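You operate a simulated robot arm through the tools that you are given. There is no shell and no other tool. Be economical: measure what you need, move in short steps, check, and stop when the job is done.

You run a simulated two-armed robot. Do the job below in one go: nothing can be reset, and whatever is moved stays where it is left.

## Task
Hand out an oil change kit: the SHORT filter carton and 150 ml of engine oil, in the orange tray.
Fine: pump into the OIL jug; shut the spout valve again; spill nothing; leave the other jug and the air vents alone. Set down upright: measuring jug, what you pick out. Where these are worked on the way, their far stop is far enough and under half their travel is too little: spout valve.

It is judged by the outcome, as a careful person would: the job done as asked, and still so three seconds after it is handed in. It fails if anything else is knocked over, pushed out of place, dropped, spilled or broken.

## Robot
Two 7-joint arms with two-finger parallel grippers on one trunk, on a base that drives. Base frame: it is fixed to the floor where the robot stands at the start and does not move with it; the origin is under the middle of the robot, x ahead of it, y to its left, z up; the surface under the hand at the start is at about z = 0.9. Readings come in m, rad, newtons and seconds.
The left shoulder is at the start at [0.05, 0.168, 1.032], the right one opposite. With the tool pointing down near the work surface each hand reaches from about 0.1 to 0.64 m from the robot's upright axis, wherever it stands, measured 20 degrees to its own side. Places, roughly: brake fluid vent [0.2, -0.6, 1.3]; coolant vent [0.4, -0.4, 1.3]; inside of the orange tray [-1, -1.4, 0.9]; pump handle [0.7, 0, 1.2]; spout valve [0.6, -0.2, 1.2]; water vent [-0.8, -1.4, 1.3]. Payload 1.57 kg a hand.
The tool frame of a hand sits at the grasp point between the pads (the TCP): z along the fingers, y along the line on which they close. The tips reach 0.03 m beyond it. The gripper opens to 0.08 m. The fingers are 0.017 m wide and 0.012 m thick; the gripper's body (0.04 by 0.082 m) begins 0.08 m behind the TCP.
Orientation is that of the tool frame in the base frame, as a unit quaternion [x, y, z, w]. With the fingers straight down and closing along the base's y, the tool's x points along the base's -x, its y along +y and its z along -z.

## Interface
- The arms move only by the tool move_arm. It takes "left_commands", "right_commands" or both (then of equal length, played together; a hand with none holds still); each is a list of rows, each a list of 6 numbers: the shift along the tool's x, y, z in m, then the turn, a rotation vector about the tool's x, y, z in degrees. In form: [[tx, ty, tz, rx, ry, rz], ...]. A call has 1 to 8 rows; each row shifts and turns the commanded pose from where the row before left it, along the tool's axes as they then stand. "left_claw" and "right_claw" are, for a hand that has rows, the gripper command, from -1 (fully open) to 1 (shut), values between in proportion, set as the call begins (left out, the last holds). Rows are played at 5 a second. More than 0.05 m and 0.15 rad between two rows, or a gripper value outside its range, and nothing of the call is played. Where a pose cannot be reached the arm comes as near as it can. A force on the tool above 40 N (or 10 N above the force at the start of the call, whichever is more), or a blocked arm, ends the call early, and 0.2 s more pass. Each finger travels about 0.045 m/s and halts on what it meets, pressing with about 36 N; the grip force reading is that of the motor and also rises with nothing between the fingers. The clock runs only during rows and for 0.2 s after the last one: add rows that do not move to give the fingers time. The reply holds the time, the measured pose of the TCP, the force on the tool along the base axes, the opening and the grip force, in the units named above and with some noise, with the torque about the TCP (base axes, N m) and any sound that the robot's microphone picked up, and new pictures: "pictures" is both (left out), scene, wrist or none (wrist: the cameras of the hands that moved).
- Cameras (640 x 400 px; columns grow to the right, rows downward): "scene" is now at [0.0952, -0.0724, 1.268]; the picture's right is [-0.79, -0.61, 0.00], its down [-0.19, 0.25, -0.95] and it looks along [0.58, -0.75, -0.32] (base axes); focal length 214 px, centre (320, 200). "left" rides on the left gripper at [0.072, 0.007, -0.122] in its tool frame; the picture's right is [-0.09, 1.00, 0.00], its down [-0.84, -0.08, -0.54] and it looks along [-0.54, -0.05, 0.84] (tool axes); focal length 238 px, centre (320, 200). "right" rides on the right gripper at [0.072, -0.007, -0.122] in its tool frame; the picture's right is [0.09, 1.00, 0.00], its down [-0.84, 0.08, -0.54] and it looks along [-0.54, 0.05, 0.84] (tool axes); focal length 238 px, centre (320, 200). There is no depth. A picture from a camera that has moved, and an enlarged one, comes with that camera's place and axes in the base frame and with its lens.
- lift_body(by): slides the trunk up (or, below 0, down) by that many m; the arms and the scene camera ride with it, the base frame stays. It gives what a move gives, with no picture.
- steer(legs): drives the robot by 1 to 6 legs, each [ahead, left, turn to the left] in m, m and rad, along the robot's own axes; the way and the turn of a leg run together, so that a leg with both is an arc; at most 1.5 m and 3.142 rad a leg. The arms and the cameras ride along, it lands a little off, and it stops where it bumps. It gives what a move gives, and a new picture of the scene camera.
- aim_head(pan, tilt): turns the head with the scene camera to pan (to the left, within 1.396 rad either way) and tilt (down, from -0.506 to 1.204), counted from straight ahead of the robot. It gives what a move gives, and a new picture of the scene camera.
- zoom(camera, box): a new picture of the part [left, top, right, bottom] of that camera's present view, enlarged. No time passes.
- close_job(): hands the job in; it is judged then, once.

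Go step by step. Nothing tells you exact positions but the pictures and the camera data: compare them with the known pose of the tool, close in by small moves and look again before you grip or let go. The budget is 120 turns and 260 pictures, counting those below and the enlarged ones. Unless the task says otherwise, let go and move clear before handing in, and close with one line.

The tools are called after "Emit:" as name(argument=value, ...) on one line, values as JSON. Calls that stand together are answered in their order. move_arm: Moves the arms, as the interface text tells. Its arguments: {"type":"object","properties":{"left_commands":{"type":"array","items":{"type":"array","items":{"type":"number"}}},"left_claw":{"type":"number"},"right_commands":{"type":"array","items":{"type":"array","items":{"type":"number"}}},"right_claw":{"type":"number"},"pictures":{"type":"string","enum":["both","scene","wrist","none"]}},"required":[]} The other tools are called the same way: lift_body (by) slides the trunk up or down; steer (legs) drives the base; aim_head (pan, tilt) turns the head that bears the scene camera; zoom (camera, box) takes an enlarged picture of a part of a camera's view; close_job () hands the job in.

At the start:

```text
time: 0.0
left_tcp_pos: [0.4652, -0.037, 0.9997]
left_ee_rot: [0.0, 1.0, 0.0, 0.0]
left_force: [-0.1, 0.7, 0.6]
left_ft_torque: [-0.02, 0.0, -0.01]
left_grip_width: 0.0801
left_finger_force: 0.1
right_tcp_pos: [0.3086, -0.3269, 0.9998]
right_ee_rot: [0.0, 1.0, 0.0, 0.0]
right_force: [0.1, 0.8, -0.1]
right_ft_torque: [0.01, -0.02, 0.0]
right_grip_width: 0.0803
right_finger_force: 0.1
trunk travel left (down, up): [-0.2, 0.243]
robot x, y, heading: [0.001, -0.0042, -0.003]
head pan, tilt: [-0.913, 0.321]
```

scene: 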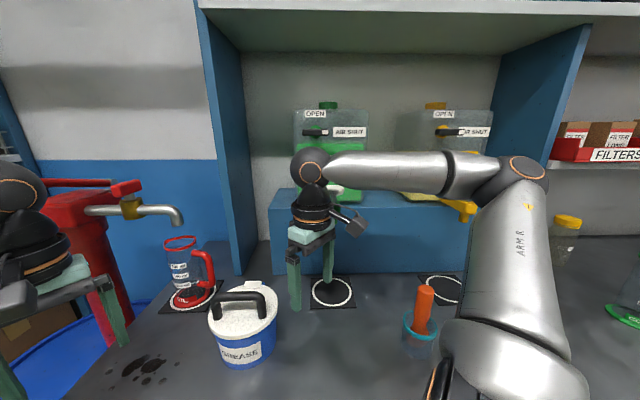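
right: 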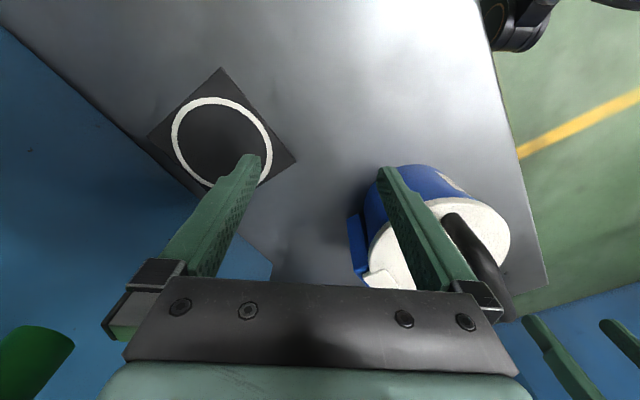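
left: 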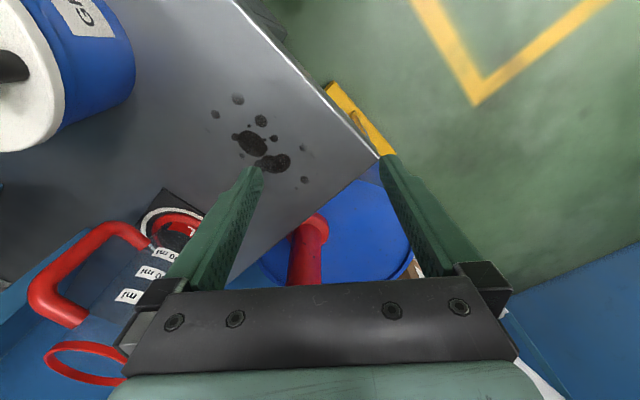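

I see a red oil pump with a spout and valve, a jug under it, and a grease tub. Filter cartons are on a shelf to the right. I'll look round first.

Emit:
aim_head(pan=-0.3, tilt=0.35)

Emit:
aim_head(pan=-1.39, tilt=0.3)

Emit:
zoom(camera="left", box=[0, 150, 320, 400])

```text
time: 1.0
left_tcp_pos: [0.4662, -0.0361, 1.0007]
left_ee_rot: [0.0, 1.0, 0.0, -0.001]
left_force: [-0.3, -0.1, -0.2]
left_ft_torque: [0.01, -0.02, -0.02]
left_grip_width: 0.0799
left_finger_force: 0.0
right_tcp_pos: [0.3083, -0.3282, 1.0006]
right_ee_rot: [0.0, 1.0, 0.0, 0.0]
right_force: [-0.2, -0.9, 0.4]
right_ft_torque: [-0.03, -0.07, 0.01]
right_grip_width: 0.0802
right_finger_force: 0.1
trunk travel left (down, up): [-0.2, 0.243]
robot x, y, heading: [0.0004, 0.0009, 0.003]
head pan, tilt: [-0.3, 0.351]
camera scene: at [0.1271, -0.0262, 1.2653], right [-0.3, -0.96, 0.0], down [-0.33, 0.1, -0.94], along [0.9, -0.28, -0.34], focal length 214 px, centre (320, 200)
```

scene: 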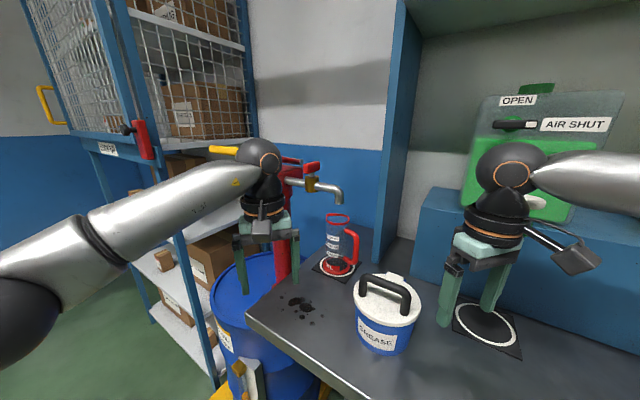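

```text
time: 2.3
left_tcp_pos: [0.4653, -0.0365, 0.9991]
left_ee_rot: [0.0, 1.0, 0.0, 0.0]
left_force: [-0.3, -0.2, 0.6]
left_ft_torque: [-0.03, -0.01, 0.02]
left_grip_width: 0.0798
left_finger_force: 0.0
right_tcp_pos: [0.3084, -0.3271, 1.0006]
right_ee_rot: [0.0, 1.0, 0.0, 0.0]
right_force: [-0.3, 0.7, 0.5]
right_ft_torque: [0.01, 0.01, 0.02]
right_grip_width: 0.0798
right_finger_force: 0.1
trunk travel left (down, up): [-0.2, 0.243]
robot x, y, heading: [-0.0009, 0.0031, 0.003]
head pan, tilt: [-1.389, 0.3]
camera scene: at [0.0551, -0.0904, 1.27], right [-0.98, -0.18, 0.0], down [-0.05, 0.29, -0.96], along [0.17, -0.94, -0.3], focal length 214 px, centre (320, 200)
```

scene: 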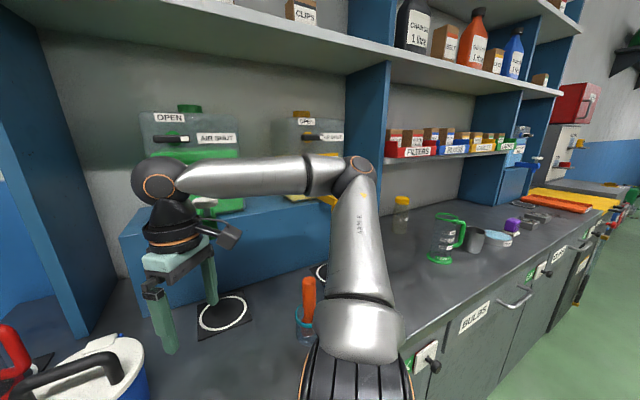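

```text
1.60 times, centred on (160, 275) of left
camera zoom: at [0.3947, -0.0296, 1.1218], right [0.09, 1.0, 0.0], down [0.84, -0.08, 0.54], along [0.54, -0.05, -0.84], focal length 381 px, centre (576, 80)
```

zoom: 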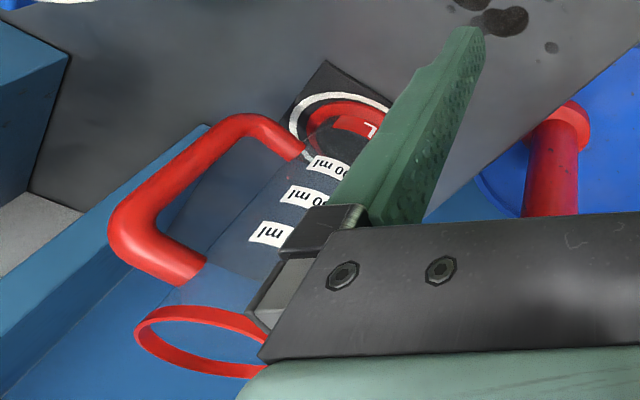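

The bench runs diagonally to the robot. I'll zoom in on the pump, the jug, the filters and the tray.

Emit:
zoom(camera="scene", box=[370, 110, 530, 210])

Emit:
zoom(camera="scene", box=[370, 170, 610, 320])

Emit:
aim_head(pan=-0.3, tilt=0.2)

Emit:
zoom(camera="scene", box=[200, 150, 440, 300])

```text
4.00 times, centred on (450, 160) of scene
camera zoom: at [0.0551, -0.0904, 1.27], right [-0.98, -0.18, 0.0], down [-0.05, 0.29, -0.96], along [0.17, -0.94, -0.3], focal length 858 px, centre (-200, 360)
```

zoom: 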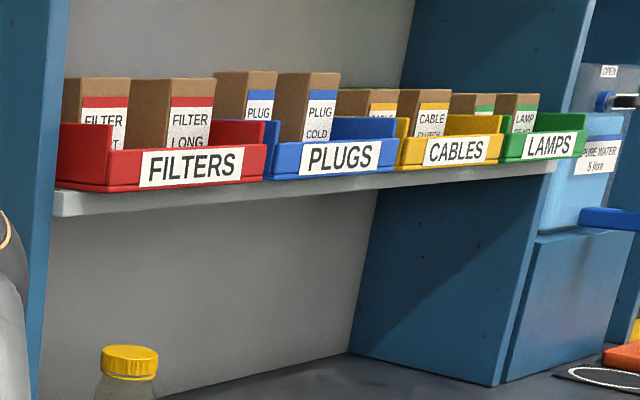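

```text
2.67 times, centred on (490, 245) of scene
camera zoom: at [0.0551, -0.0904, 1.27], right [-0.98, -0.18, 0.0], down [-0.05, 0.29, -0.96], along [0.17, -0.94, -0.3], focal length 572 px, centre (-133, 80)
```

zoom: 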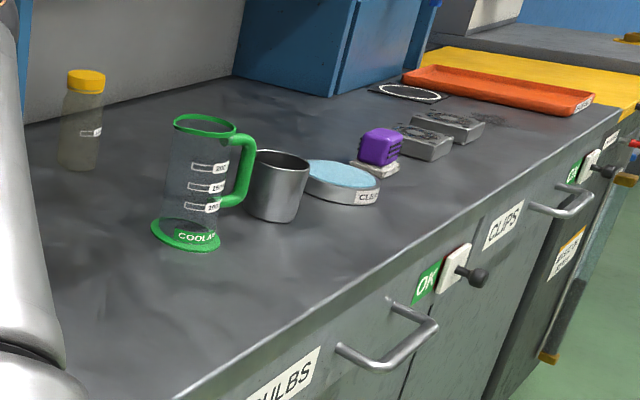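

```text
time: 3.7
left_tcp_pos: [0.466, -0.0364, 1.0008]
left_ee_rot: [0.0, 1.0, 0.0, 0.0]
left_force: [0.3, 0.1, 0.4]
left_ft_torque: [0.01, -0.03, -0.03]
left_grip_width: 0.0799
left_finger_force: 0.1
right_tcp_pos: [0.3091, -0.3278, 1.0005]
right_ee_rot: [0.0, 1.0, 0.0, 0.0]
right_force: [0.3, -0.5, -0.1]
right_ft_torque: [0.0, 0.0, 0.03]
right_grip_width: 0.08
right_finger_force: 0.0
trunk travel left (down, up): [-0.2, 0.243]
robot x, y, heading: [0.0007, 0.0025, 0.001]
head pan, tilt: [-0.3, 0.201]
camera scene: at [0.1272, -0.0262, 1.2793], right [-0.3, -0.96, 0.0], down [-0.19, 0.06, -0.98], along [0.94, -0.29, -0.2], focal length 214 px, centre (320, 200)
```

scene: 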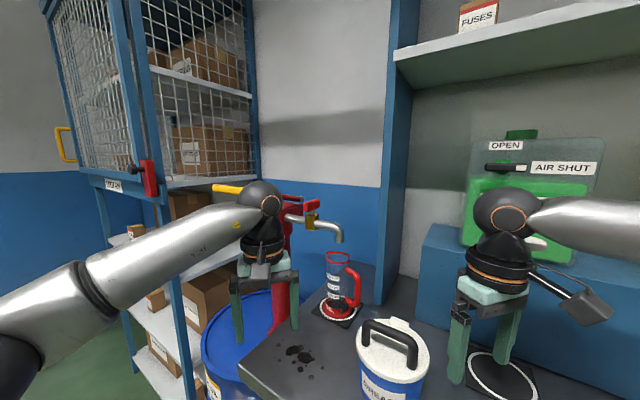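

```text
2.67 times, centred on (320, 225) of scene
camera zoom: at [0.1272, -0.0262, 1.2793], right [-0.3, -0.96, 0.0], down [-0.19, 0.06, -0.98], along [0.94, -0.29, -0.2], focal length 572 px, centre (320, 133)
```

zoom: 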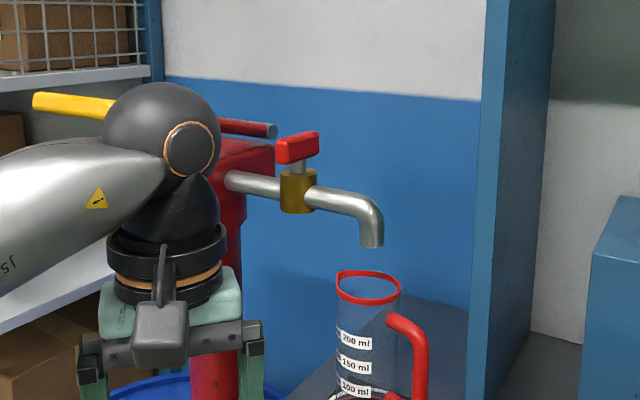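

The left arm hides the pump, so I'll move it aside and look again.

Emit:
move_arm(left_commands=[[0.03, 0.04, 0, 0, 0, 0], [0.03, 0.04, 0, 0, 0, 0], [0.03, 0.04, 0, 0, 0, 0], [0.03, 0.04, 0, 0, 0, 0], [0.0, 0.04, 0, 0, 0, 0], [0, 0.04, 0, 0, 0, 0], [0, 0.04, 0, 0, 0, 0]], pictures="scene")

Emit:
zoom(camera="scene", box=[200, 150, 440, 300])

```text
time: 5.3
left_tcp_pos: [0.3451, 0.2461, 0.9975]
left_ee_rot: [0.001, 1.0, 0.001, 0.001]
left_force: [-0.3, 1.0, 0.2]
left_ft_torque: [-0.02, 0.01, 0.0]
left_grip_width: 0.0801
left_finger_force: 0.0
right_tcp_pos: [0.3088, -0.3285, 1.001]
right_ee_rot: [0.0, 1.0, 0.0, 0.001]
right_force: [-0.2, -0.2, 0.1]
right_ft_torque: [0.04, -0.01, -0.03]
right_grip_width: 0.0801
right_finger_force: 0.1
trunk travel left (down, up): [-0.2, 0.243]
robot x, y, heading: [0.0011, 0.0002, 0.002]
head pan, tilt: [-0.3, 0.201]
camera scene: at [0.127, -0.0259, 1.2793], right [-0.3, -0.96, 0.0], down [-0.19, 0.06, -0.98], along [0.94, -0.29, -0.2], focal length 214 px, centre (320, 200)
```

scene: 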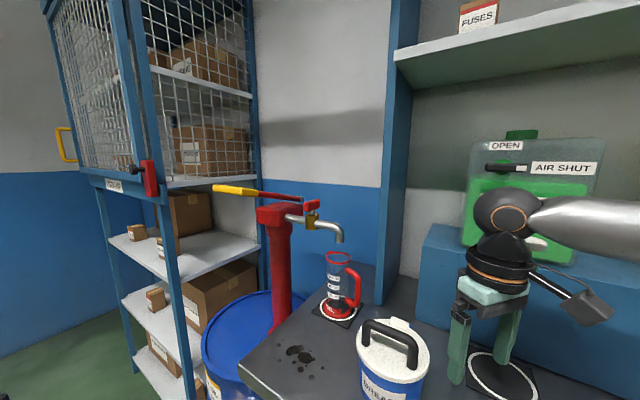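

```text
2.67 times, centred on (320, 225) of scene
camera zoom: at [0.127, -0.0259, 1.2793], right [-0.3, -0.96, 0.0], down [-0.19, 0.06, -0.98], along [0.94, -0.29, -0.2], focal length 572 px, centre (320, 133)
```

zoom: 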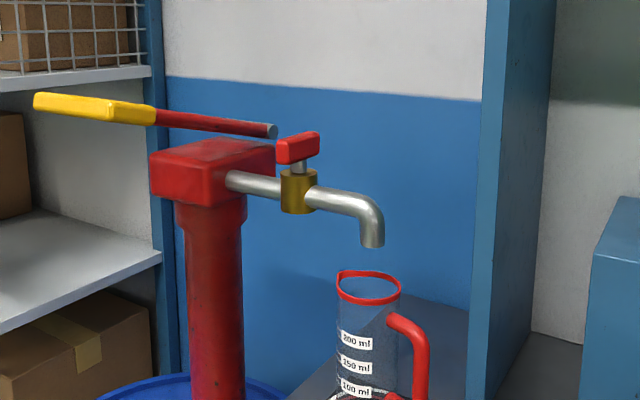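

The valve is near (0.64,-0.16,1.16) and the spout outlet is near (0.58,-0.215,1.08), with the jug just under it. I'll raise the trunk, pull the hands in, then turn to face the bench.

Emit:
lift_body(by=0.18)

Emit:
move_arm(right_commands=[[0.03, 0.0, 0, 0, 0, 0], [0.03, 0.02, 0, 0, 0, 0], [0.03, 0.02, 0, 0, 0, 0]], left_commands=[[0.03, 0.0, 0, 0, 0, 0], [0.03, 0.0, 0, 0, 0, 0], [0.0, 0.0, 0, 0, 0, 0]], pictures="none")

Emit:
aim_head(pan=0.2, tilt=0.6)

```text
time: 7.3
left_tcp_pos: [0.3462, 0.2458, 1.1771]
left_ee_rot: [0.0, 1.0, 0.0, 0.0]
left_force: [0.1, 0.6, 0.3]
left_ft_torque: [-0.01, -0.01, 0.01]
left_grip_width: 0.08
left_finger_force: 0.2
right_tcp_pos: [0.3088, -0.3273, 1.1798]
right_ee_rot: [-0.001, 1.0, 0.0, 0.0]
right_force: [0.2, 0.7, 0.2]
right_ft_torque: [0.0, -0.03, -0.04]
right_grip_width: 0.0801
right_finger_force: 0.0
trunk travel left (down, up): [-0.38, 0.063]
robot x, y, heading: [0.0037, 0.0065, 0.004]
head pan, tilt: [-0.3, 0.201]
```

```text
time: 8.1
left_tcp_pos: [0.2854, 0.2469, 1.1778]
left_ee_rot: [0.0, 1.0, 0.001, 0.0]
left_force: [-0.6, -0.4, 0.7]
left_ft_torque: [-0.01, 0.01, 0.02]
left_grip_width: 0.08
left_finger_force: 0.1
right_tcp_pos: [0.2153, -0.2887, 1.1812]
right_ee_rot: [0.001, 1.0, 0.0, 0.0]
right_force: [0.2, -0.1, 0.0]
right_ft_torque: [-0.01, -0.02, -0.02]
right_grip_width: 0.0798
right_finger_force: 0.1
trunk travel left (down, up): [-0.38, 0.063]
robot x, y, heading: [-0.0014, 0.0028, 0.0]
head pan, tilt: [-0.3, 0.201]
```

```text
time: 9.0
left_tcp_pos: [0.2864, 0.2466, 1.1778]
left_ee_rot: [0.0, 1.0, 0.0, -0.001]
left_force: [0.7, -0.3, -0.4]
left_ft_torque: [-0.01, -0.01, 0.01]
left_grip_width: 0.08
left_finger_force: 0.1
right_tcp_pos: [0.217, -0.2895, 1.1825]
right_ee_rot: [0.001, 1.0, 0.001, 0.0]
right_force: [-0.7, 0.7, -0.7]
right_ft_torque: [-0.01, -0.03, -0.04]
right_grip_width: 0.0799
right_finger_force: 0.1
trunk travel left (down, up): [-0.38, 0.063]
robot x, y, heading: [0.0022, 0.0011, -0.001]
head pan, tilt: [0.201, 0.6]
camera scene: at [0.1248, 0.019, 1.4226], right [0.2, -0.98, 0.0], down [-0.55, -0.11, -0.83], along [0.81, 0.16, -0.56], focal length 214 px, centre (320, 200)
```

scene: 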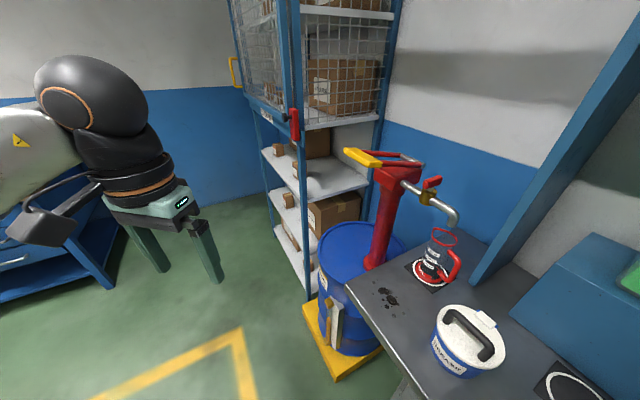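

The drum pallet and the bench front both lie about 0.3 m ahead of the base. I'll turn to face the bench and then slide left.

Emit:
steer(legs=[[0, 0, -0.88], [0, 0.36, 0]])

Emit:
aim_head(pan=0.0, tilt=0.7)

```text
time: 14.9
left_tcp_pos: [0.6418, 0.1642, 1.1789]
left_ee_rot: [0.423, 0.906, 0.0, -0.001]
left_force: [-0.1, 1.1, 0.3]
left_ft_torque: [-0.03, -0.03, -0.03]
left_grip_width: 0.08
left_finger_force: 0.1
right_tcp_pos: [0.1865, -0.1252, 1.1821]
right_ee_rot: [0.423, 0.906, 0.0, 0.001]
right_force: [-0.2, -0.2, 0.7]
right_ft_torque: [-0.01, -0.02, 0.0]
right_grip_width: 0.0798
right_finger_force: 0.0
trunk travel left (down, up): [-0.38, 0.063]
robot x, y, heading: [0.2663, 0.2254, -0.872]
head pan, tilt: [0.201, 0.6]
camera scene: at [0.3631, 0.1418, 1.4225], right [-0.62, -0.78, 0.0], down [-0.44, 0.35, -0.83], along [0.64, -0.51, -0.56], focal length 214 px, centre (320, 200)
```

scene: 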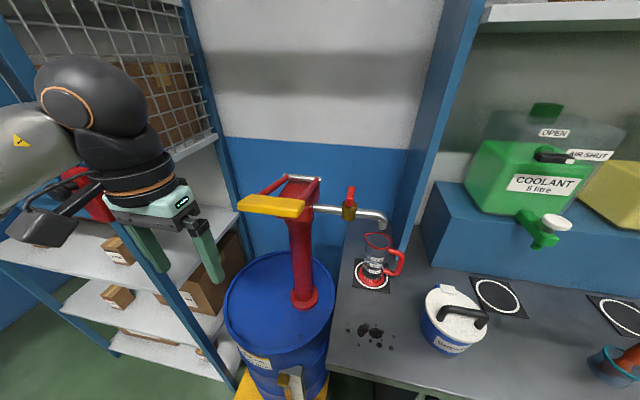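

```text
time: 15.7
left_tcp_pos: [0.642, 0.1645, 1.1788]
left_ee_rot: [0.424, 0.906, -0.001, 0.0]
left_force: [0.5, -1.0, -0.1]
left_ft_torque: [0.0, 0.0, -0.01]
left_grip_width: 0.0797
left_finger_force: 0.1
right_tcp_pos: [0.1869, -0.1267, 1.1816]
right_ee_rot: [0.423, 0.906, -0.001, 0.0]
right_force: [0.1, 0.0, 0.2]
right_ft_torque: [0.02, 0.0, -0.02]
right_grip_width: 0.0801
right_finger_force: 0.1
trunk travel left (down, up): [-0.38, 0.063]
robot x, y, heading: [0.271, 0.2284, -0.876]
head pan, tilt: [0.0, 0.7]
camera scene: at [0.3483, 0.1317, 1.4139], right [-0.77, -0.64, 0.0], down [-0.41, 0.49, -0.77], along [0.49, -0.59, -0.64], focal length 214 px, centre (320, 200)
```

scene: 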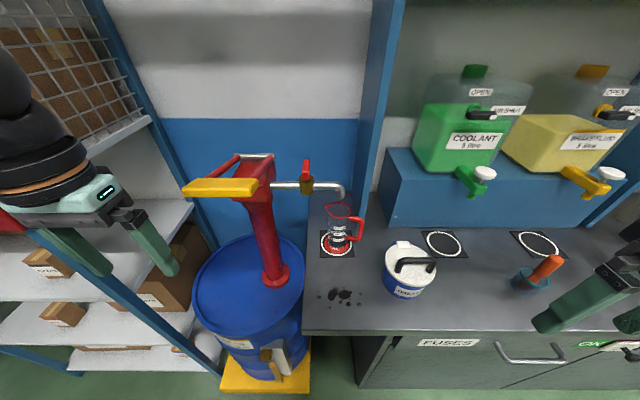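

Good view. I'll zoom in on the pump, valve and jug.

Emit:
zoom(camera="scene", box=[170, 140, 370, 265])

Emit:
zoom(camera="left", box=[0, 0, 640, 400])

Emit:
zoom(camera="scene", box=[310, 190, 390, 240])

```text
3.20 times, centred on (270, 202) of scene
camera zoom: at [0.3483, 0.1317, 1.4139], right [-0.77, -0.64, 0.0], down [-0.41, 0.49, -0.77], along [0.49, -0.59, -0.64], focal length 686 px, centre (480, 192)
```

zoom: 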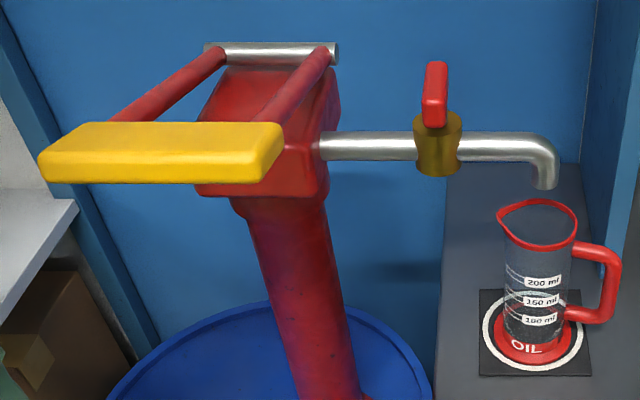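

```text
1.00 times, centred on (320, 200) of left (not enlarged: the box is as wide or as high as the picture)
camera zoom: at [0.6024, 0.2239, 1.3004], right [0.82, 0.57, 0.0], down [0.48, -0.69, 0.54], along [0.31, -0.45, -0.84], focal length 238 px, centre (320, 200)
```

zoom: 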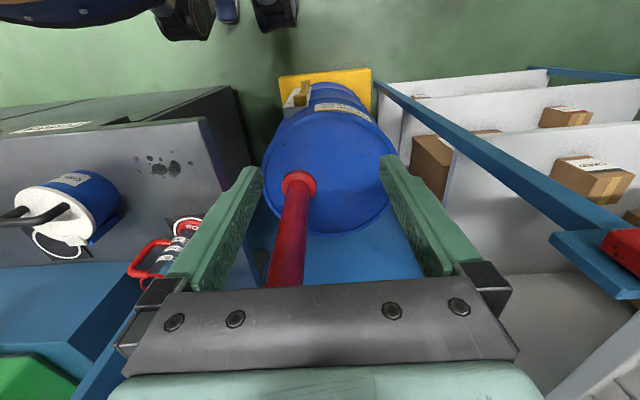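

```text
8.00 times, centred on (350, 215) of scene
camera zoom: at [0.3483, 0.1317, 1.4139], right [-0.77, -0.64, 0.0], down [-0.41, 0.49, -0.77], along [0.49, -0.59, -0.64], focal length 1716 px, centre (80, 80)
```

zoom: 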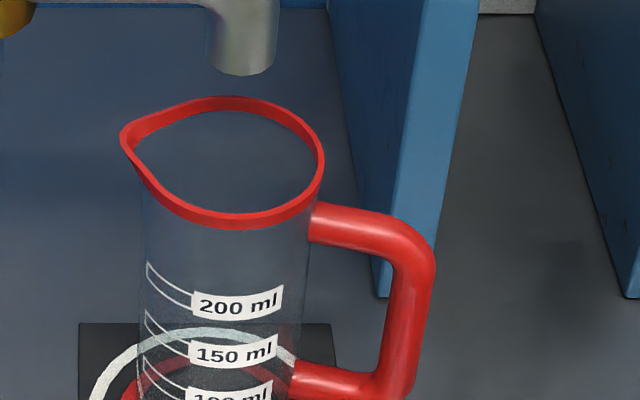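

The oil jug (labelled OIL, empty) is well centred under the spout. The valve bar stands perpendicular to the spout, so it is shut, and the pump handle is a yellow crossbar on the left. I'll bring the right hand above the valve.

Emit:
move_arm(right_commands=[[0, 0, -0.045, 0, 0, 0], [0, 0, -0.045, 0, 0, 0], [-0.03, 0.033, 0, 0, 0, 0], [-0.03, 0.033, 0, 0, 0, 0], [-0.03, 0.033, 0, 0, 0, 0], [-0.03, 0.033, 0, 0, 0, 0], [-0.03, 0.033, 0, 0, 0, 0], [-0.03, 0.033, 0, 0, 0, 0]], right_claw=-0.2, pictures="none")

Emit:
move_arm(right_commands=[[-0.03, 0.033, 0, 0, 0, 0], [-0.03, 0.033, 0, 0, 0, 0], [-0.03, 0.033, 0, 0, 0, 0], [0, 0, 0, 0, 0, 0]], pictures="both")

```text
time: 17.4
left_tcp_pos: [0.6431, 0.1641, 1.1791]
left_ee_rot: [0.424, 0.906, 0.0, 0.0]
left_force: [-0.7, -0.5, -0.2]
left_ft_torque: [-0.02, 0.01, 0.01]
left_grip_width: 0.0799
left_finger_force: 0.0
right_tcp_pos: [0.4039, -0.1584, 1.2634]
right_ee_rot: [0.426, 0.905, 0.0, 0.001]
right_force: [0.3, 0.3, 0.0]
right_ft_torque: [0.0, 0.0, 0.01]
right_grip_width: 0.048
right_finger_force: 0.0
right hand out of reach, approached as far as the arm can: row 7, 8
trunk travel left (down, up): [-0.38, 0.063]
robot x, y, heading: [0.2698, 0.2244, -0.876]
head pan, tilt: [0.0, 0.7]
```

```text
time: 18.4
left_tcp_pos: [0.6416, 0.1656, 1.1789]
left_ee_rot: [0.423, 0.906, -0.001, 0.0]
left_force: [0.0, 0.2, -0.8]
left_ft_torque: [0.02, -0.02, -0.01]
left_grip_width: 0.0799
left_finger_force: 0.1
right_tcp_pos: [0.4121, -0.1789, 1.2479]
right_ee_rot: [0.423, 0.906, 0.0, 0.0]
right_force: [0.6, 0.2, -0.5]
right_ft_torque: [0.03, -0.03, -0.02]
right_grip_width: 0.048
right_finger_force: 0.1
right hand out of reach, approached as far as the arm can: row 1, 2, 3
trunk travel left (down, up): [-0.38, 0.063]
robot x, y, heading: [0.2686, 0.2273, -0.873]
head pan, tilt: [0.0, 0.7]
camera scene: at [0.3483, 0.1318, 1.4139], right [-0.77, -0.64, 0.0], down [-0.41, 0.49, -0.77], along [0.49, -0.59, -0.64], focal length 214 px, centre (320, 200)
camera right: at [0.362, -0.129, 1.3694], right [0.7, 0.71, 0.0], down [0.6, -0.59, 0.54], along [0.38, -0.38, -0.84], focal length 238 px, centre (320, 200)
```

scene: 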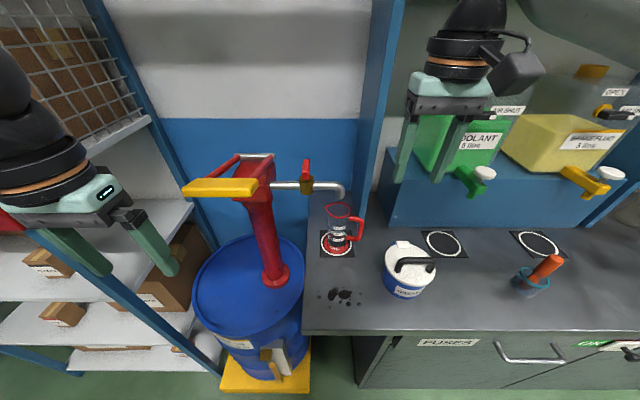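
right: 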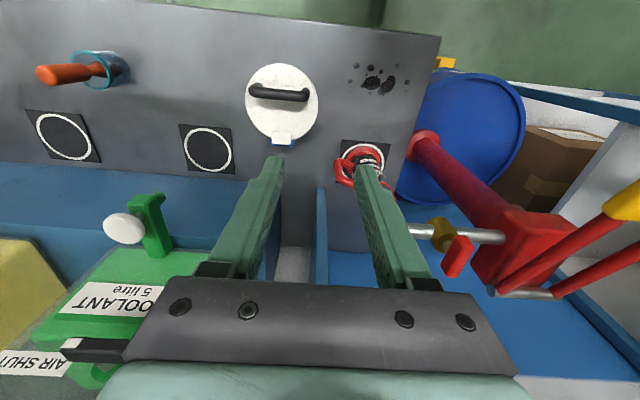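

At this height the right hand's reach is limited. I'll raise the trunk fully and shift left a little so the valve lies in front of the right shoulder.

Emit:
lift_body(by=0.062)

Emit:
steer(legs=[[0, 0.1, 0]])

```text
time: 19.5
left_tcp_pos: [0.6418, 0.1638, 1.2398]
left_ee_rot: [0.423, 0.906, 0.001, 0.0]
left_force: [-0.7, 0.3, -0.4]
left_ft_torque: [0.02, -0.01, -0.03]
left_grip_width: 0.0801
left_finger_force: 0.1
right_tcp_pos: [0.4131, -0.1791, 1.3086]
right_ee_rot: [0.424, 0.906, 0.0, 0.0]
right_force: [0.1, -0.3, -0.3]
right_ft_torque: [0.01, 0.04, 0.0]
right_grip_width: 0.0479
right_finger_force: 0.2
trunk travel left (down, up): [-0.442, 0.001]
robot x, y, heading: [0.2705, 0.2271, -0.872]
head pan, tilt: [0.0, 0.7]
```

```text
time: 21.0
left_tcp_pos: [0.7188, 0.2286, 1.2405]
left_ee_rot: [0.424, 0.906, 0.0, -0.001]
left_force: [0.3, -0.3, -0.1]
left_ft_torque: [-0.02, 0.02, 0.0]
left_grip_width: 0.0802
left_finger_force: 0.0
right_tcp_pos: [0.4897, -0.1158, 1.31]
right_ee_rot: [0.424, 0.906, 0.0, 0.0]
right_force: [0.1, -0.1, 0.3]
right_ft_torque: [0.0, 0.01, -0.03]
right_grip_width: 0.0478
right_finger_force: 0.0
trunk travel left (down, up): [-0.442, 0.001]
robot x, y, heading: [0.3452, 0.2866, -0.871]
head pan, tilt: [0.0, 0.7]
camera scene: at [0.425, 0.1958, 1.4759], right [-0.77, -0.64, 0.0], down [-0.41, 0.49, -0.76], along [0.49, -0.59, -0.64], focal length 214 px, centre (320, 200)
```

scene: 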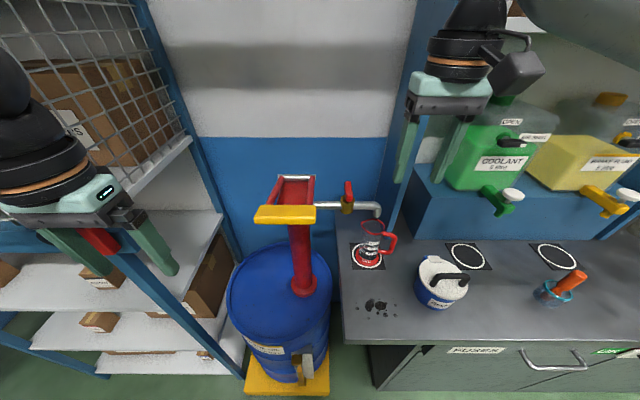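

I'll zoom in to fix the positions better from this second viewpoint.

Emit:
zoom(camera="scene", box=[240, 160, 400, 260])

```text
4.00 times, centred on (320, 210) of scene
camera zoom: at [0.425, 0.1958, 1.4759], right [-0.77, -0.64, 0.0], down [-0.41, 0.49, -0.76], along [0.49, -0.59, -0.64], focal length 858 px, centre (320, 160)
```

zoom: 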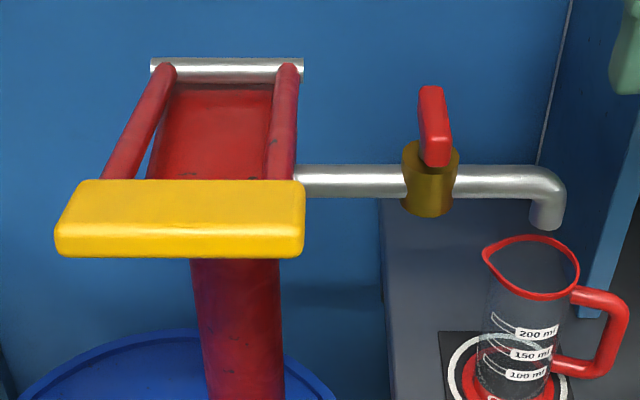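

Valve bar centre is at about fwd 0.54, left -0.07, z 1.16 in the robot frame. Crossbar is at fwd 0.41, left 0.064, z 1.20. I'll lower the right hand and bring it over the valve.

Emit:
move_arm(right_commands=[[0, 0, 0.04, 0, 0, 0], [0, 0, 0.04, 0, 0, 0], [-0.035, 0.02, 0, 0, 0, 0], [-0.035, 0.02, 0, 0, 0, 0], [-0.035, 0.02, 0, 0, 0, 0], [0, 0, 0, 0, 0, 0]], pictures="both")

```text
time: 22.4
left_tcp_pos: [0.7187, 0.2289, 1.2409]
left_ee_rot: [0.424, 0.906, 0.0, 0.0]
left_force: [-0.1, 0.1, -0.4]
left_ft_torque: [0.0, 0.0, -0.02]
left_grip_width: 0.08
left_finger_force: 0.0
right_tcp_pos: [0.5153, -0.1263, 1.2298]
right_ee_rot: [0.424, 0.906, 0.0, 0.001]
right_force: [-0.2, 0.0, -0.3]
right_ft_torque: [-0.01, -0.03, 0.0]
right_grip_width: 0.048
right_finger_force: 0.2
right hand out of reach, approached as far as the arm can: row 3, 4, 5
trunk travel left (down, up): [-0.442, 0.001]
robot x, y, heading: [0.3486, 0.2872, -0.871]
head pan, tilt: [0.0, 0.7]
camera scene: at [0.4244, 0.1959, 1.4759], right [-0.77, -0.64, 0.0], down [-0.41, 0.49, -0.77], along [0.49, -0.59, -0.64], focal length 214 px, centre (320, 200)
camera right: at [0.4639, -0.0751, 1.3518], right [0.7, 0.71, 0.0], down [0.59, -0.59, 0.54], along [0.39, -0.38, -0.84], focal length 238 px, centre (320, 200)
```

scene: 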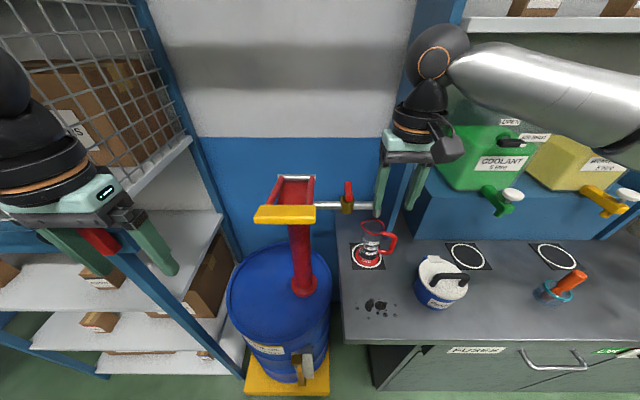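
right: 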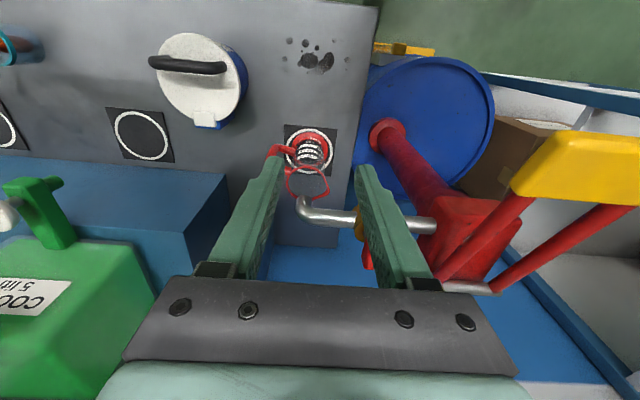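

The arm falls short when pointing straight down. I'll tilt the fingers forward to gain reach, and check with the head how close the base may go to the bench.

Emit:
move_arm(right_commands=[[0, 0, 0, 0, -8, 0], [0, 0, 0, 0, -8, 0], [0, 0, 0, 0, -8, 0], [0, 0, 0, 0, -8, 0], [0, 0, 0, 0, -8, 0], [0, 0, 0, 0, -5, 0]], pictures="none")

Emit:
aim_head(pan=0.0, tilt=1.2)

```text
time: 23.8
left_tcp_pos: [0.7187, 0.2294, 1.2408]
left_ee_rot: [0.423, 0.906, 0.0, 0.0]
left_force: [0.0, 0.2, -0.3]
left_ft_torque: [0.03, 0.01, 0.01]
left_grip_width: 0.08
left_finger_force: 0.0
right_tcp_pos: [0.5181, -0.128, 1.2296]
right_ee_rot: [0.391, 0.837, -0.162, 0.348]
right_force: [0.3, 0.2, -0.3]
right_ft_torque: [-0.01, 0.0, -0.02]
right_grip_width: 0.0478
right_finger_force: 0.1
trunk travel left (down, up): [-0.442, 0.001]
robot x, y, heading: [0.3482, 0.2927, -0.876]
head pan, tilt: [0.0, 0.7]
```

```text
time: 24.7
left_tcp_pos: [0.719, 0.2287, 1.2404]
left_ee_rot: [0.424, 0.906, -0.001, 0.0]
left_force: [-0.2, 0.6, 0.1]
left_ft_torque: [0.01, 0.02, 0.02]
left_grip_width: 0.08
left_finger_force: 0.0
right_tcp_pos: [0.5184, -0.1272, 1.2296]
right_ee_rot: [0.391, 0.837, -0.162, 0.347]
right_force: [-0.1, -0.1, -0.9]
right_ft_torque: [0.02, 0.02, -0.01]
right_grip_width: 0.0478
right_finger_force: 0.1
trunk travel left (down, up): [-0.442, 0.001]
robot x, y, heading: [0.3467, 0.2911, -0.866]
head pan, tilt: [0.0, 1.201]
camera scene: at [0.4061, 0.2178, 1.4399], right [-0.77, -0.64, 0.0], down [-0.6, 0.71, -0.36], along [0.23, -0.28, -0.93], focal length 214 px, centre (320, 200)
```

scene: 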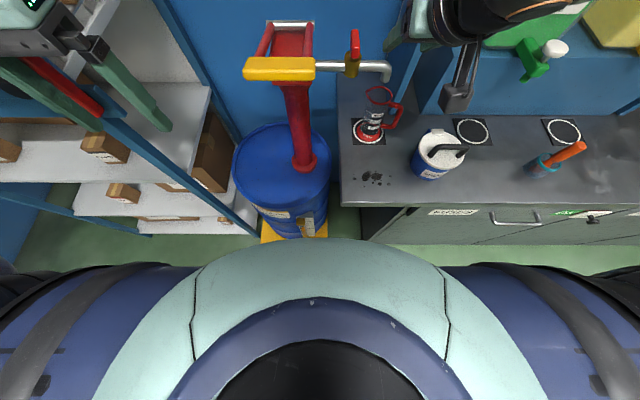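

The arm tilts freely. Next I'll move to a pre-approach point above and in front of the valve bar.

Emit:
move_arm(right_commands=[[-0.0103, 0.0227, 0.0173, 0, 0, 0], [-0.0103, 0.0227, 0.0173, 0, 0, 0], [-0.0103, 0.0227, 0.0173, 0, 0, 0], [0, 0, 0, 0, 0, 0]], pictures="both")

Emit:
zoom(camera="scene", box=[300, 0, 460, 100])

```text
time: 25.7
left_tcp_pos: [0.7193, 0.2275, 1.2414]
left_ee_rot: [0.423, 0.906, -0.001, 0.0]
left_force: [0.0, -0.3, -0.2]
left_ft_torque: [0.01, -0.02, -0.02]
left_grip_width: 0.0799
left_finger_force: 0.0
right_tcp_pos: [0.568, -0.1269, 1.2203]
right_ee_rot: [0.392, 0.836, -0.163, 0.346]
right_force: [0.4, 0.2, -0.1]
right_ft_torque: [-0.02, 0.01, -0.01]
right_grip_width: 0.0481
right_finger_force: 0.1
right hand out of reach, approached as far as the arm can: row 2, 3
trunk travel left (down, up): [-0.442, 0.001]
robot x, y, heading: [0.3463, 0.2886, -0.876]
head pan, tilt: [0.0, 1.201]
camera scene: at [0.4061, 0.2176, 1.4399], right [-0.77, -0.64, 0.0], down [-0.6, 0.72, -0.36], along [0.23, -0.28, -0.93], focal length 214 px, centre (320, 200)
camera right: at [0.4758, -0.0271, 1.2561], right [0.72, 0.69, -0.06], down [0.19, -0.11, 0.97], along [0.66, -0.72, -0.21], focal length 238 px, centre (320, 200)
```

scene: 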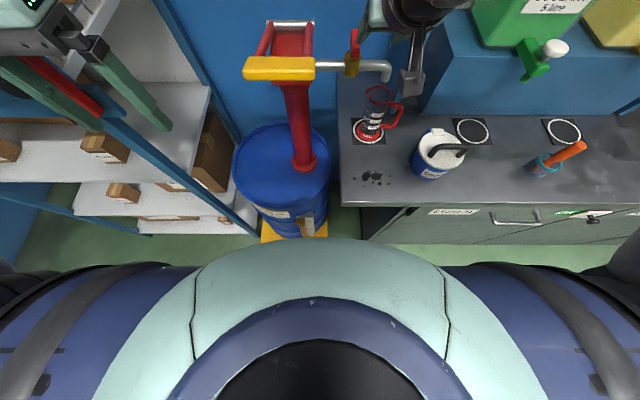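
right: 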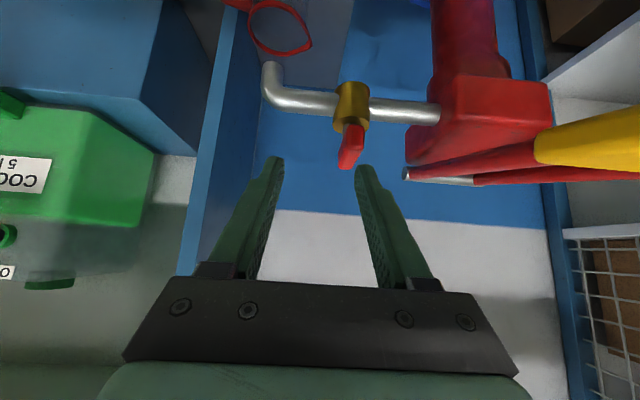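

```text
4.00 times, centred on (380, 50) of scene
camera zoom: at [0.4061, 0.2176, 1.4399], right [-0.77, -0.64, 0.0], down [-0.6, 0.72, -0.36], along [0.23, -0.28, -0.93], focal length 858 px, centre (80, 800)
```

zoom: 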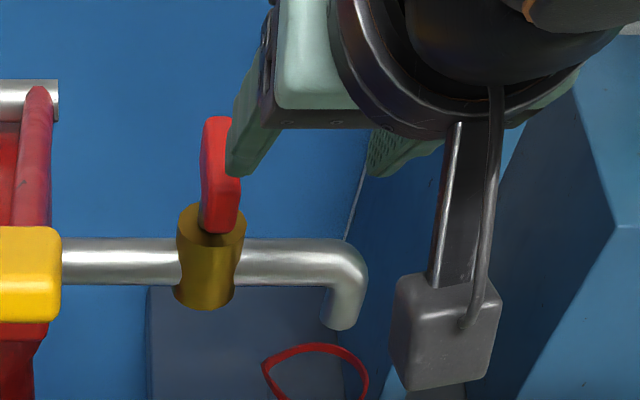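

The right hand seems unable to reach across so far, so I'll retract both hands. Then I'll slide the base further left so the valve lies to the robot's right.

Emit:
move_arm(right_commands=[[0, 0, -0.045, 0, 0, 0], [0, 0, -0.045, 0, 0, 0], [0, -0.04, 0, 0, 0, 0], [0, -0.04, 0, 0, 0, 0], [0, -0.04, 0, 0, 0, 0]], left_commands=[[0, -0.03, 0, 0, 0, 0], [0, -0.03, 0, 0, 0, 0], [0, -0.03, 0, 0, 0, 0], [0, 0, 0, 0, 0, 0], [0, 0, 0, 0, 0, 0]], pictures="none")

Emit:
steer(legs=[[0, 0.14, 0]])

Emit:
aim_head(pan=-0.2, tilt=0.8)

```text
time: 26.9
left_tcp_pos: [0.6489, 0.1713, 1.241]
left_ee_rot: [0.422, 0.907, 0.001, 0.001]
left_force: [0.7, -1.2, 0.8]
left_ft_torque: [0.05, 0.01, -0.01]
left_grip_width: 0.0798
left_finger_force: 0.1
right_tcp_pos: [0.4363, -0.1589, 1.2866]
right_ee_rot: [0.39, 0.838, -0.16, 0.347]
right_force: [0.6, 0.1, 0.5]
right_ft_torque: [0.0, 0.0, 0.02]
right_grip_width: 0.0481
right_finger_force: 0.2
trunk travel left (down, up): [-0.442, 0.001]
robot x, y, heading: [0.3468, 0.2909, -0.878]
head pan, tilt: [0.0, 1.201]
```

```text
time: 28.8
left_tcp_pos: [0.7599, 0.2648, 1.2402]
left_ee_rot: [0.424, 0.906, 0.0, 0.001]
left_force: [-0.3, -0.6, 0.5]
left_ft_torque: [-0.02, -0.02, 0.01]
left_grip_width: 0.08
left_finger_force: 0.1
right_tcp_pos: [0.5473, -0.0662, 1.2868]
right_ee_rot: [0.391, 0.837, -0.162, 0.347]
right_force: [-0.4, 0.2, 1.4]
right_ft_torque: [0.0, 0.03, -0.05]
right_grip_width: 0.0481
right_finger_force: 0.0
trunk travel left (down, up): [-0.442, 0.001]
robot x, y, heading: [0.4501, 0.3839, -0.873]
head pan, tilt: [0.0, 1.201]
camera scene: at [0.5159, 0.3096, 1.4399], right [-0.77, -0.64, 0.0], down [-0.6, 0.71, -0.36], along [0.23, -0.28, -0.93], focal length 214 px, centre (320, 200)
```

scene: 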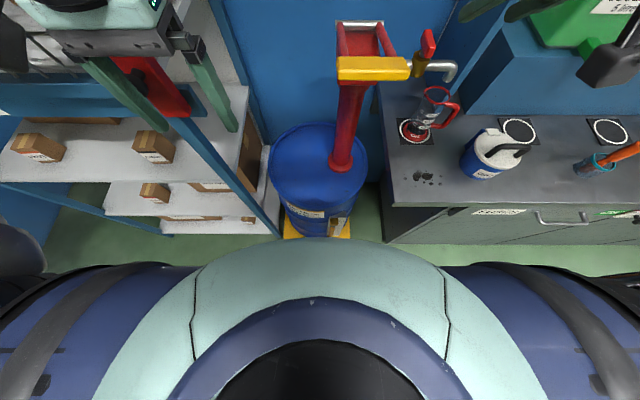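

```text
time: 29.7
left_tcp_pos: [0.7598, 0.2647, 1.2414]
left_ee_rot: [0.424, 0.905, 0.0, 0.001]
left_force: [-0.4, 0.6, 0.3]
left_ft_torque: [0.01, -0.01, 0.01]
left_grip_width: 0.0799
left_finger_force: 0.0
right_tcp_pos: [0.5473, -0.0667, 1.2873]
right_ee_rot: [0.391, 0.837, -0.163, 0.347]
right_force: [0.2, -0.2, 0.0]
right_ft_torque: [0.0, 0.02, -0.01]
right_grip_width: 0.0481
right_finger_force: 0.1
trunk travel left (down, up): [-0.442, 0.001]
robot x, y, heading: [0.4569, 0.3806, -0.874]
head pan, tilt: [-0.201, 0.799]
camera scene: at [0.5182, 0.2814, 1.4676], right [-0.88, -0.48, 0.0], down [-0.34, 0.63, -0.7], along [0.33, -0.61, -0.72], focal length 214 px, centre (320, 200)
```

scene: 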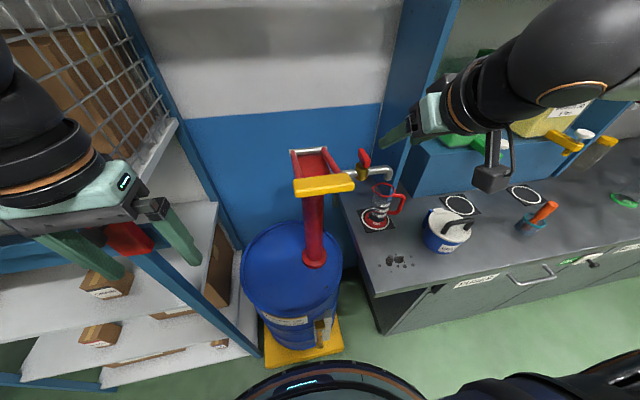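

The valve is now directly ahead of the right hand, so I'll move it in.

Emit:
move_arm(right_commands=[[-0.003, 0.002, 0.0375, 0, 0, 0], [-0.003, 0.002, 0.0375, 0, 0, 0], [-0.003, 0.002, 0.0375, 0, 0, 0], [0, 0, 0, 0, 0, 0]], pictures="wrist")

Emit:
zoom(camera="scene", box=[280, 110, 440, 210])

```text
time: 30.7
left_tcp_pos: [0.7585, 0.2648, 1.2417]
left_ee_rot: [0.423, 0.906, -0.001, 0.0]
left_force: [-0.4, 0.0, 0.6]
left_ft_torque: [-0.06, -0.04, -0.01]
left_grip_width: 0.0802
left_finger_force: 0.0
right_tcp_pos: [0.6059, -0.1283, 1.2106]
right_ee_rot: [0.391, 0.837, -0.162, 0.347]
right_force: [-0.4, 0.2, -0.1]
right_ft_torque: [0.04, -0.01, 0.01]
right_grip_width: 0.0479
right_finger_force: 0.0
trunk travel left (down, up): [-0.442, 0.001]
robot x, y, heading: [0.4567, 0.3833, -0.873]
head pan, tilt: [-0.201, 0.799]
camera right: at [0.5125, -0.0269, 1.2461], right [0.72, 0.69, -0.06], down [0.19, -0.11, 0.98], along [0.66, -0.72, -0.21], focal length 238 px, centre (320, 200)
```

right: 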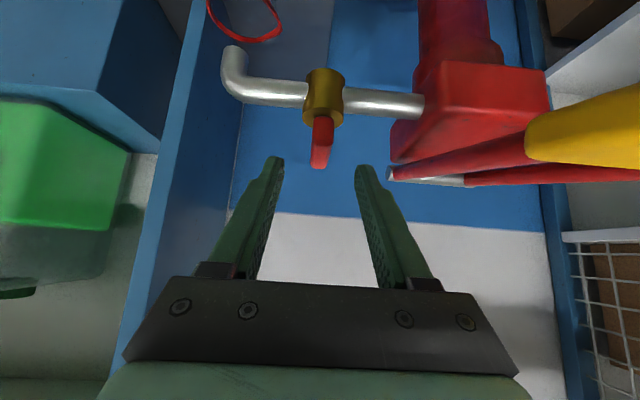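

```text
4.00 times, centred on (360, 160) of scene
camera zoom: at [0.5175, 0.2819, 1.4677], right [-0.88, -0.48, 0.0], down [-0.34, 0.63, -0.7], along [0.33, -0.61, -0.72], focal length 858 px, centre (160, 360)
```

zoom: 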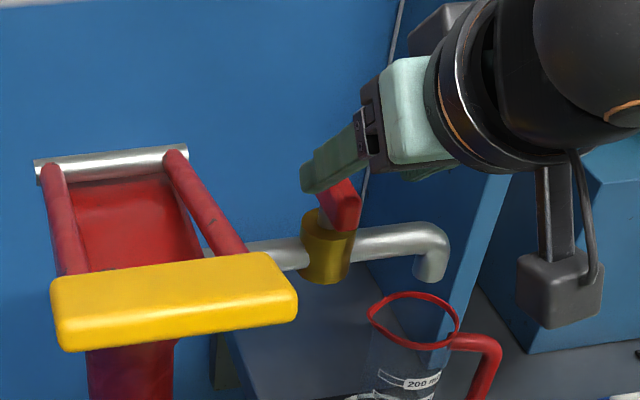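

The fingers straddle the bar line. I'll advance 0.04 m and close gently.

Emit:
move_arm(right_commands=[[0, 0, 0.02, 0, 0, 0], [0, 0, 0.02, 0, 0, 0], [0, 0, 0, 0, 0, 0]], pictures="wrist")

Emit:
zoom(camera="scene", box=[320, 120, 400, 170])

```text
time: 31.5
left_tcp_pos: [0.7592, 0.2645, 1.2407]
left_ee_rot: [0.423, 0.906, -0.001, -0.001]
left_force: [0.0, 0.1, 0.0]
left_ft_torque: [-0.01, -0.01, 0.01]
left_grip_width: 0.0801
left_finger_force: 0.1
right_tcp_pos: [0.6226, -0.1515, 1.1845]
right_ee_rot: [0.391, 0.837, -0.163, 0.346]
right_force: [-0.3, -0.1, 0.0]
right_ft_torque: [0.01, 0.0, 0.02]
right_grip_width: 0.0478
right_finger_force: 0.0
trunk travel left (down, up): [-0.442, 0.001]
robot x, y, heading: [0.4545, 0.3823, -0.871]
head pan, tilt: [-0.201, 0.799]
camera right: at [0.5296, -0.0501, 1.2199], right [0.72, 0.69, -0.07], down [0.19, -0.11, 0.97], along [0.66, -0.72, -0.21], focal length 238 px, centre (320, 200)
```

right: 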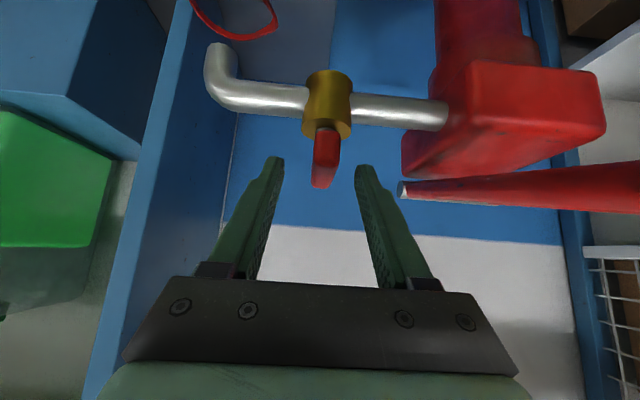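

```text
8.00 times, centred on (360, 145) of scene
camera zoom: at [0.518, 0.2816, 1.4677], right [-0.88, -0.48, 0.0], down [-0.34, 0.63, -0.7], along [0.33, -0.61, -0.72], focal length 1716 px, centre (0, 640)
```

zoom: 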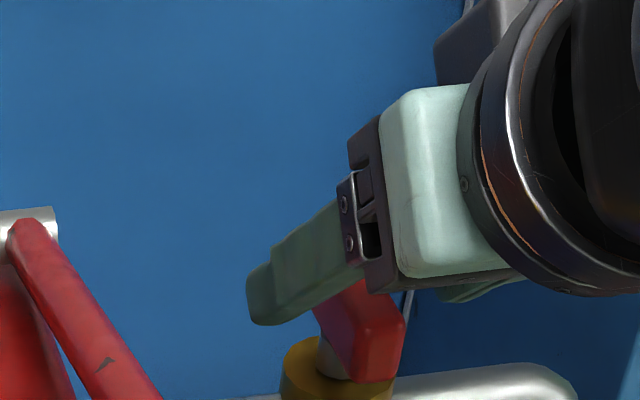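

The bar sits slightly lower than I assumed (z ≈ 1.148). I'll go straight down 16 mm, then close.

Emit:
move_arm(right_commands=[[0.0113, 0, 0.0113, 0, 0, 0], [0, 0, 0, 0, 0, 0]], pictures="none")

Emit:
move_arm(right_commands=[[0, 0, 0, 0, 0, 0], [0, 0, 0, 0, 0, 0], [0, 0, 0, 0, 0, 0], [0, 0, 0, 0, 0, 0]], right_claw=1, pictures="wrist")

Emit:
zoom(camera="scene", box=[320, 120, 400, 170])

```text
time: 32.1
left_tcp_pos: [0.7602, 0.2642, 1.2407]
left_ee_rot: [0.424, 0.906, 0.0, 0.0]
left_force: [0.4, 0.5, 0.0]
left_ft_torque: [0.05, 0.0, 0.02]
left_grip_width: 0.08
left_finger_force: 0.0
right_tcp_pos: [0.6246, -0.1502, 1.1686]
right_ee_rot: [0.391, 0.837, -0.163, 0.347]
right_force: [0.0, -0.2, -0.3]
right_ft_torque: [-0.02, 0.01, 0.0]
right_grip_width: 0.048
right_finger_force: 0.1
trunk travel left (down, up): [-0.442, 0.001]
robot x, y, heading: [0.4532, 0.3817, -0.876]
head pan, tilt: [-0.201, 0.799]
```

```text
time: 33.1
left_tcp_pos: [0.7605, 0.2646, 1.2413]
left_ee_rot: [0.423, 0.906, 0.001, 0.0]
left_force: [-0.1, 0.3, -0.3]
left_ft_torque: [0.0, -0.02, 0.0]
left_grip_width: 0.0799
left_finger_force: 0.0
right_tcp_pos: [0.6259, -0.1488, 1.1685]
right_ee_rot: [0.391, 0.837, -0.163, 0.347]
right_force: [0.7, 1.5, -2.4]
right_ft_torque: [-0.21, -0.21, 0.01]
right_grip_width: 0.016
right_finger_force: 31.3
trunk travel left (down, up): [-0.442, 0.001]
robot x, y, heading: [0.4587, 0.3827, -0.879]
head pan, tilt: [-0.201, 0.799]
camera right: at [0.5318, -0.0491, 1.2047], right [0.72, 0.69, -0.06], down [0.19, -0.11, 0.97], along [0.66, -0.72, -0.21], focal length 238 px, centre (320, 200)
```

right: 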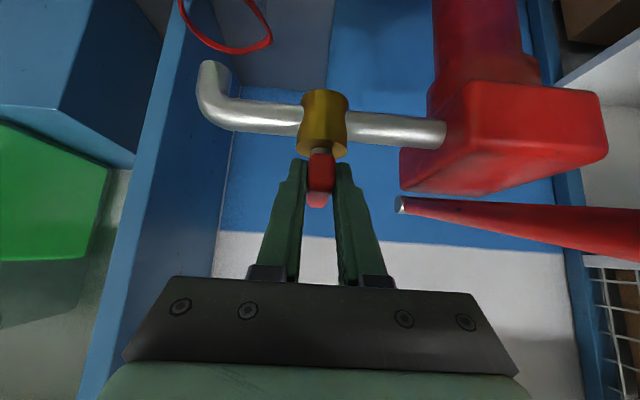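

```text
8.00 times, centred on (360, 145) of scene
camera zoom: at [0.5183, 0.2816, 1.4676], right [-0.88, -0.48, 0.0], down [-0.34, 0.63, -0.7], along [0.33, -0.61, -0.72], focal length 1716 px, centre (0, 640)
```

zoom: 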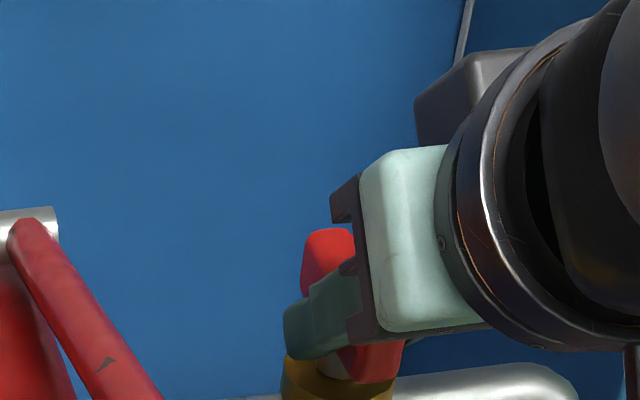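

The bar is gripped (16 mm). I'll test the turning direction with a small counter-clockwise turn about the stem.

Emit:
move_arm(right_commands=[[0, -0.0032, 0, -5.6, 0, -5.6], [0, 0, 0, 0, 0, 0]], pictures="none")

```text
time: 33.7
left_tcp_pos: [0.7614, 0.2656, 1.2405]
left_ee_rot: [0.423, 0.906, 0.0, -0.001]
left_force: [-0.8, 0.3, -0.3]
left_ft_torque: [-0.01, -0.01, 0.04]
left_grip_width: 0.0802
left_finger_force: 0.0
right_tcp_pos: [0.6232, -0.1509, 1.1694]
right_ee_rot: [0.332, 0.862, -0.138, 0.357]
right_force: [5.1, 2.9, -0.2]
right_ft_torque: [0.2, 0.03, 0.05]
right_grip_width: 0.0159
right_finger_force: 32.2
trunk travel left (down, up): [-0.442, 0.001]
robot x, y, heading: [0.4594, 0.3808, -0.874]
head pan, tilt: [-0.201, 0.799]
```

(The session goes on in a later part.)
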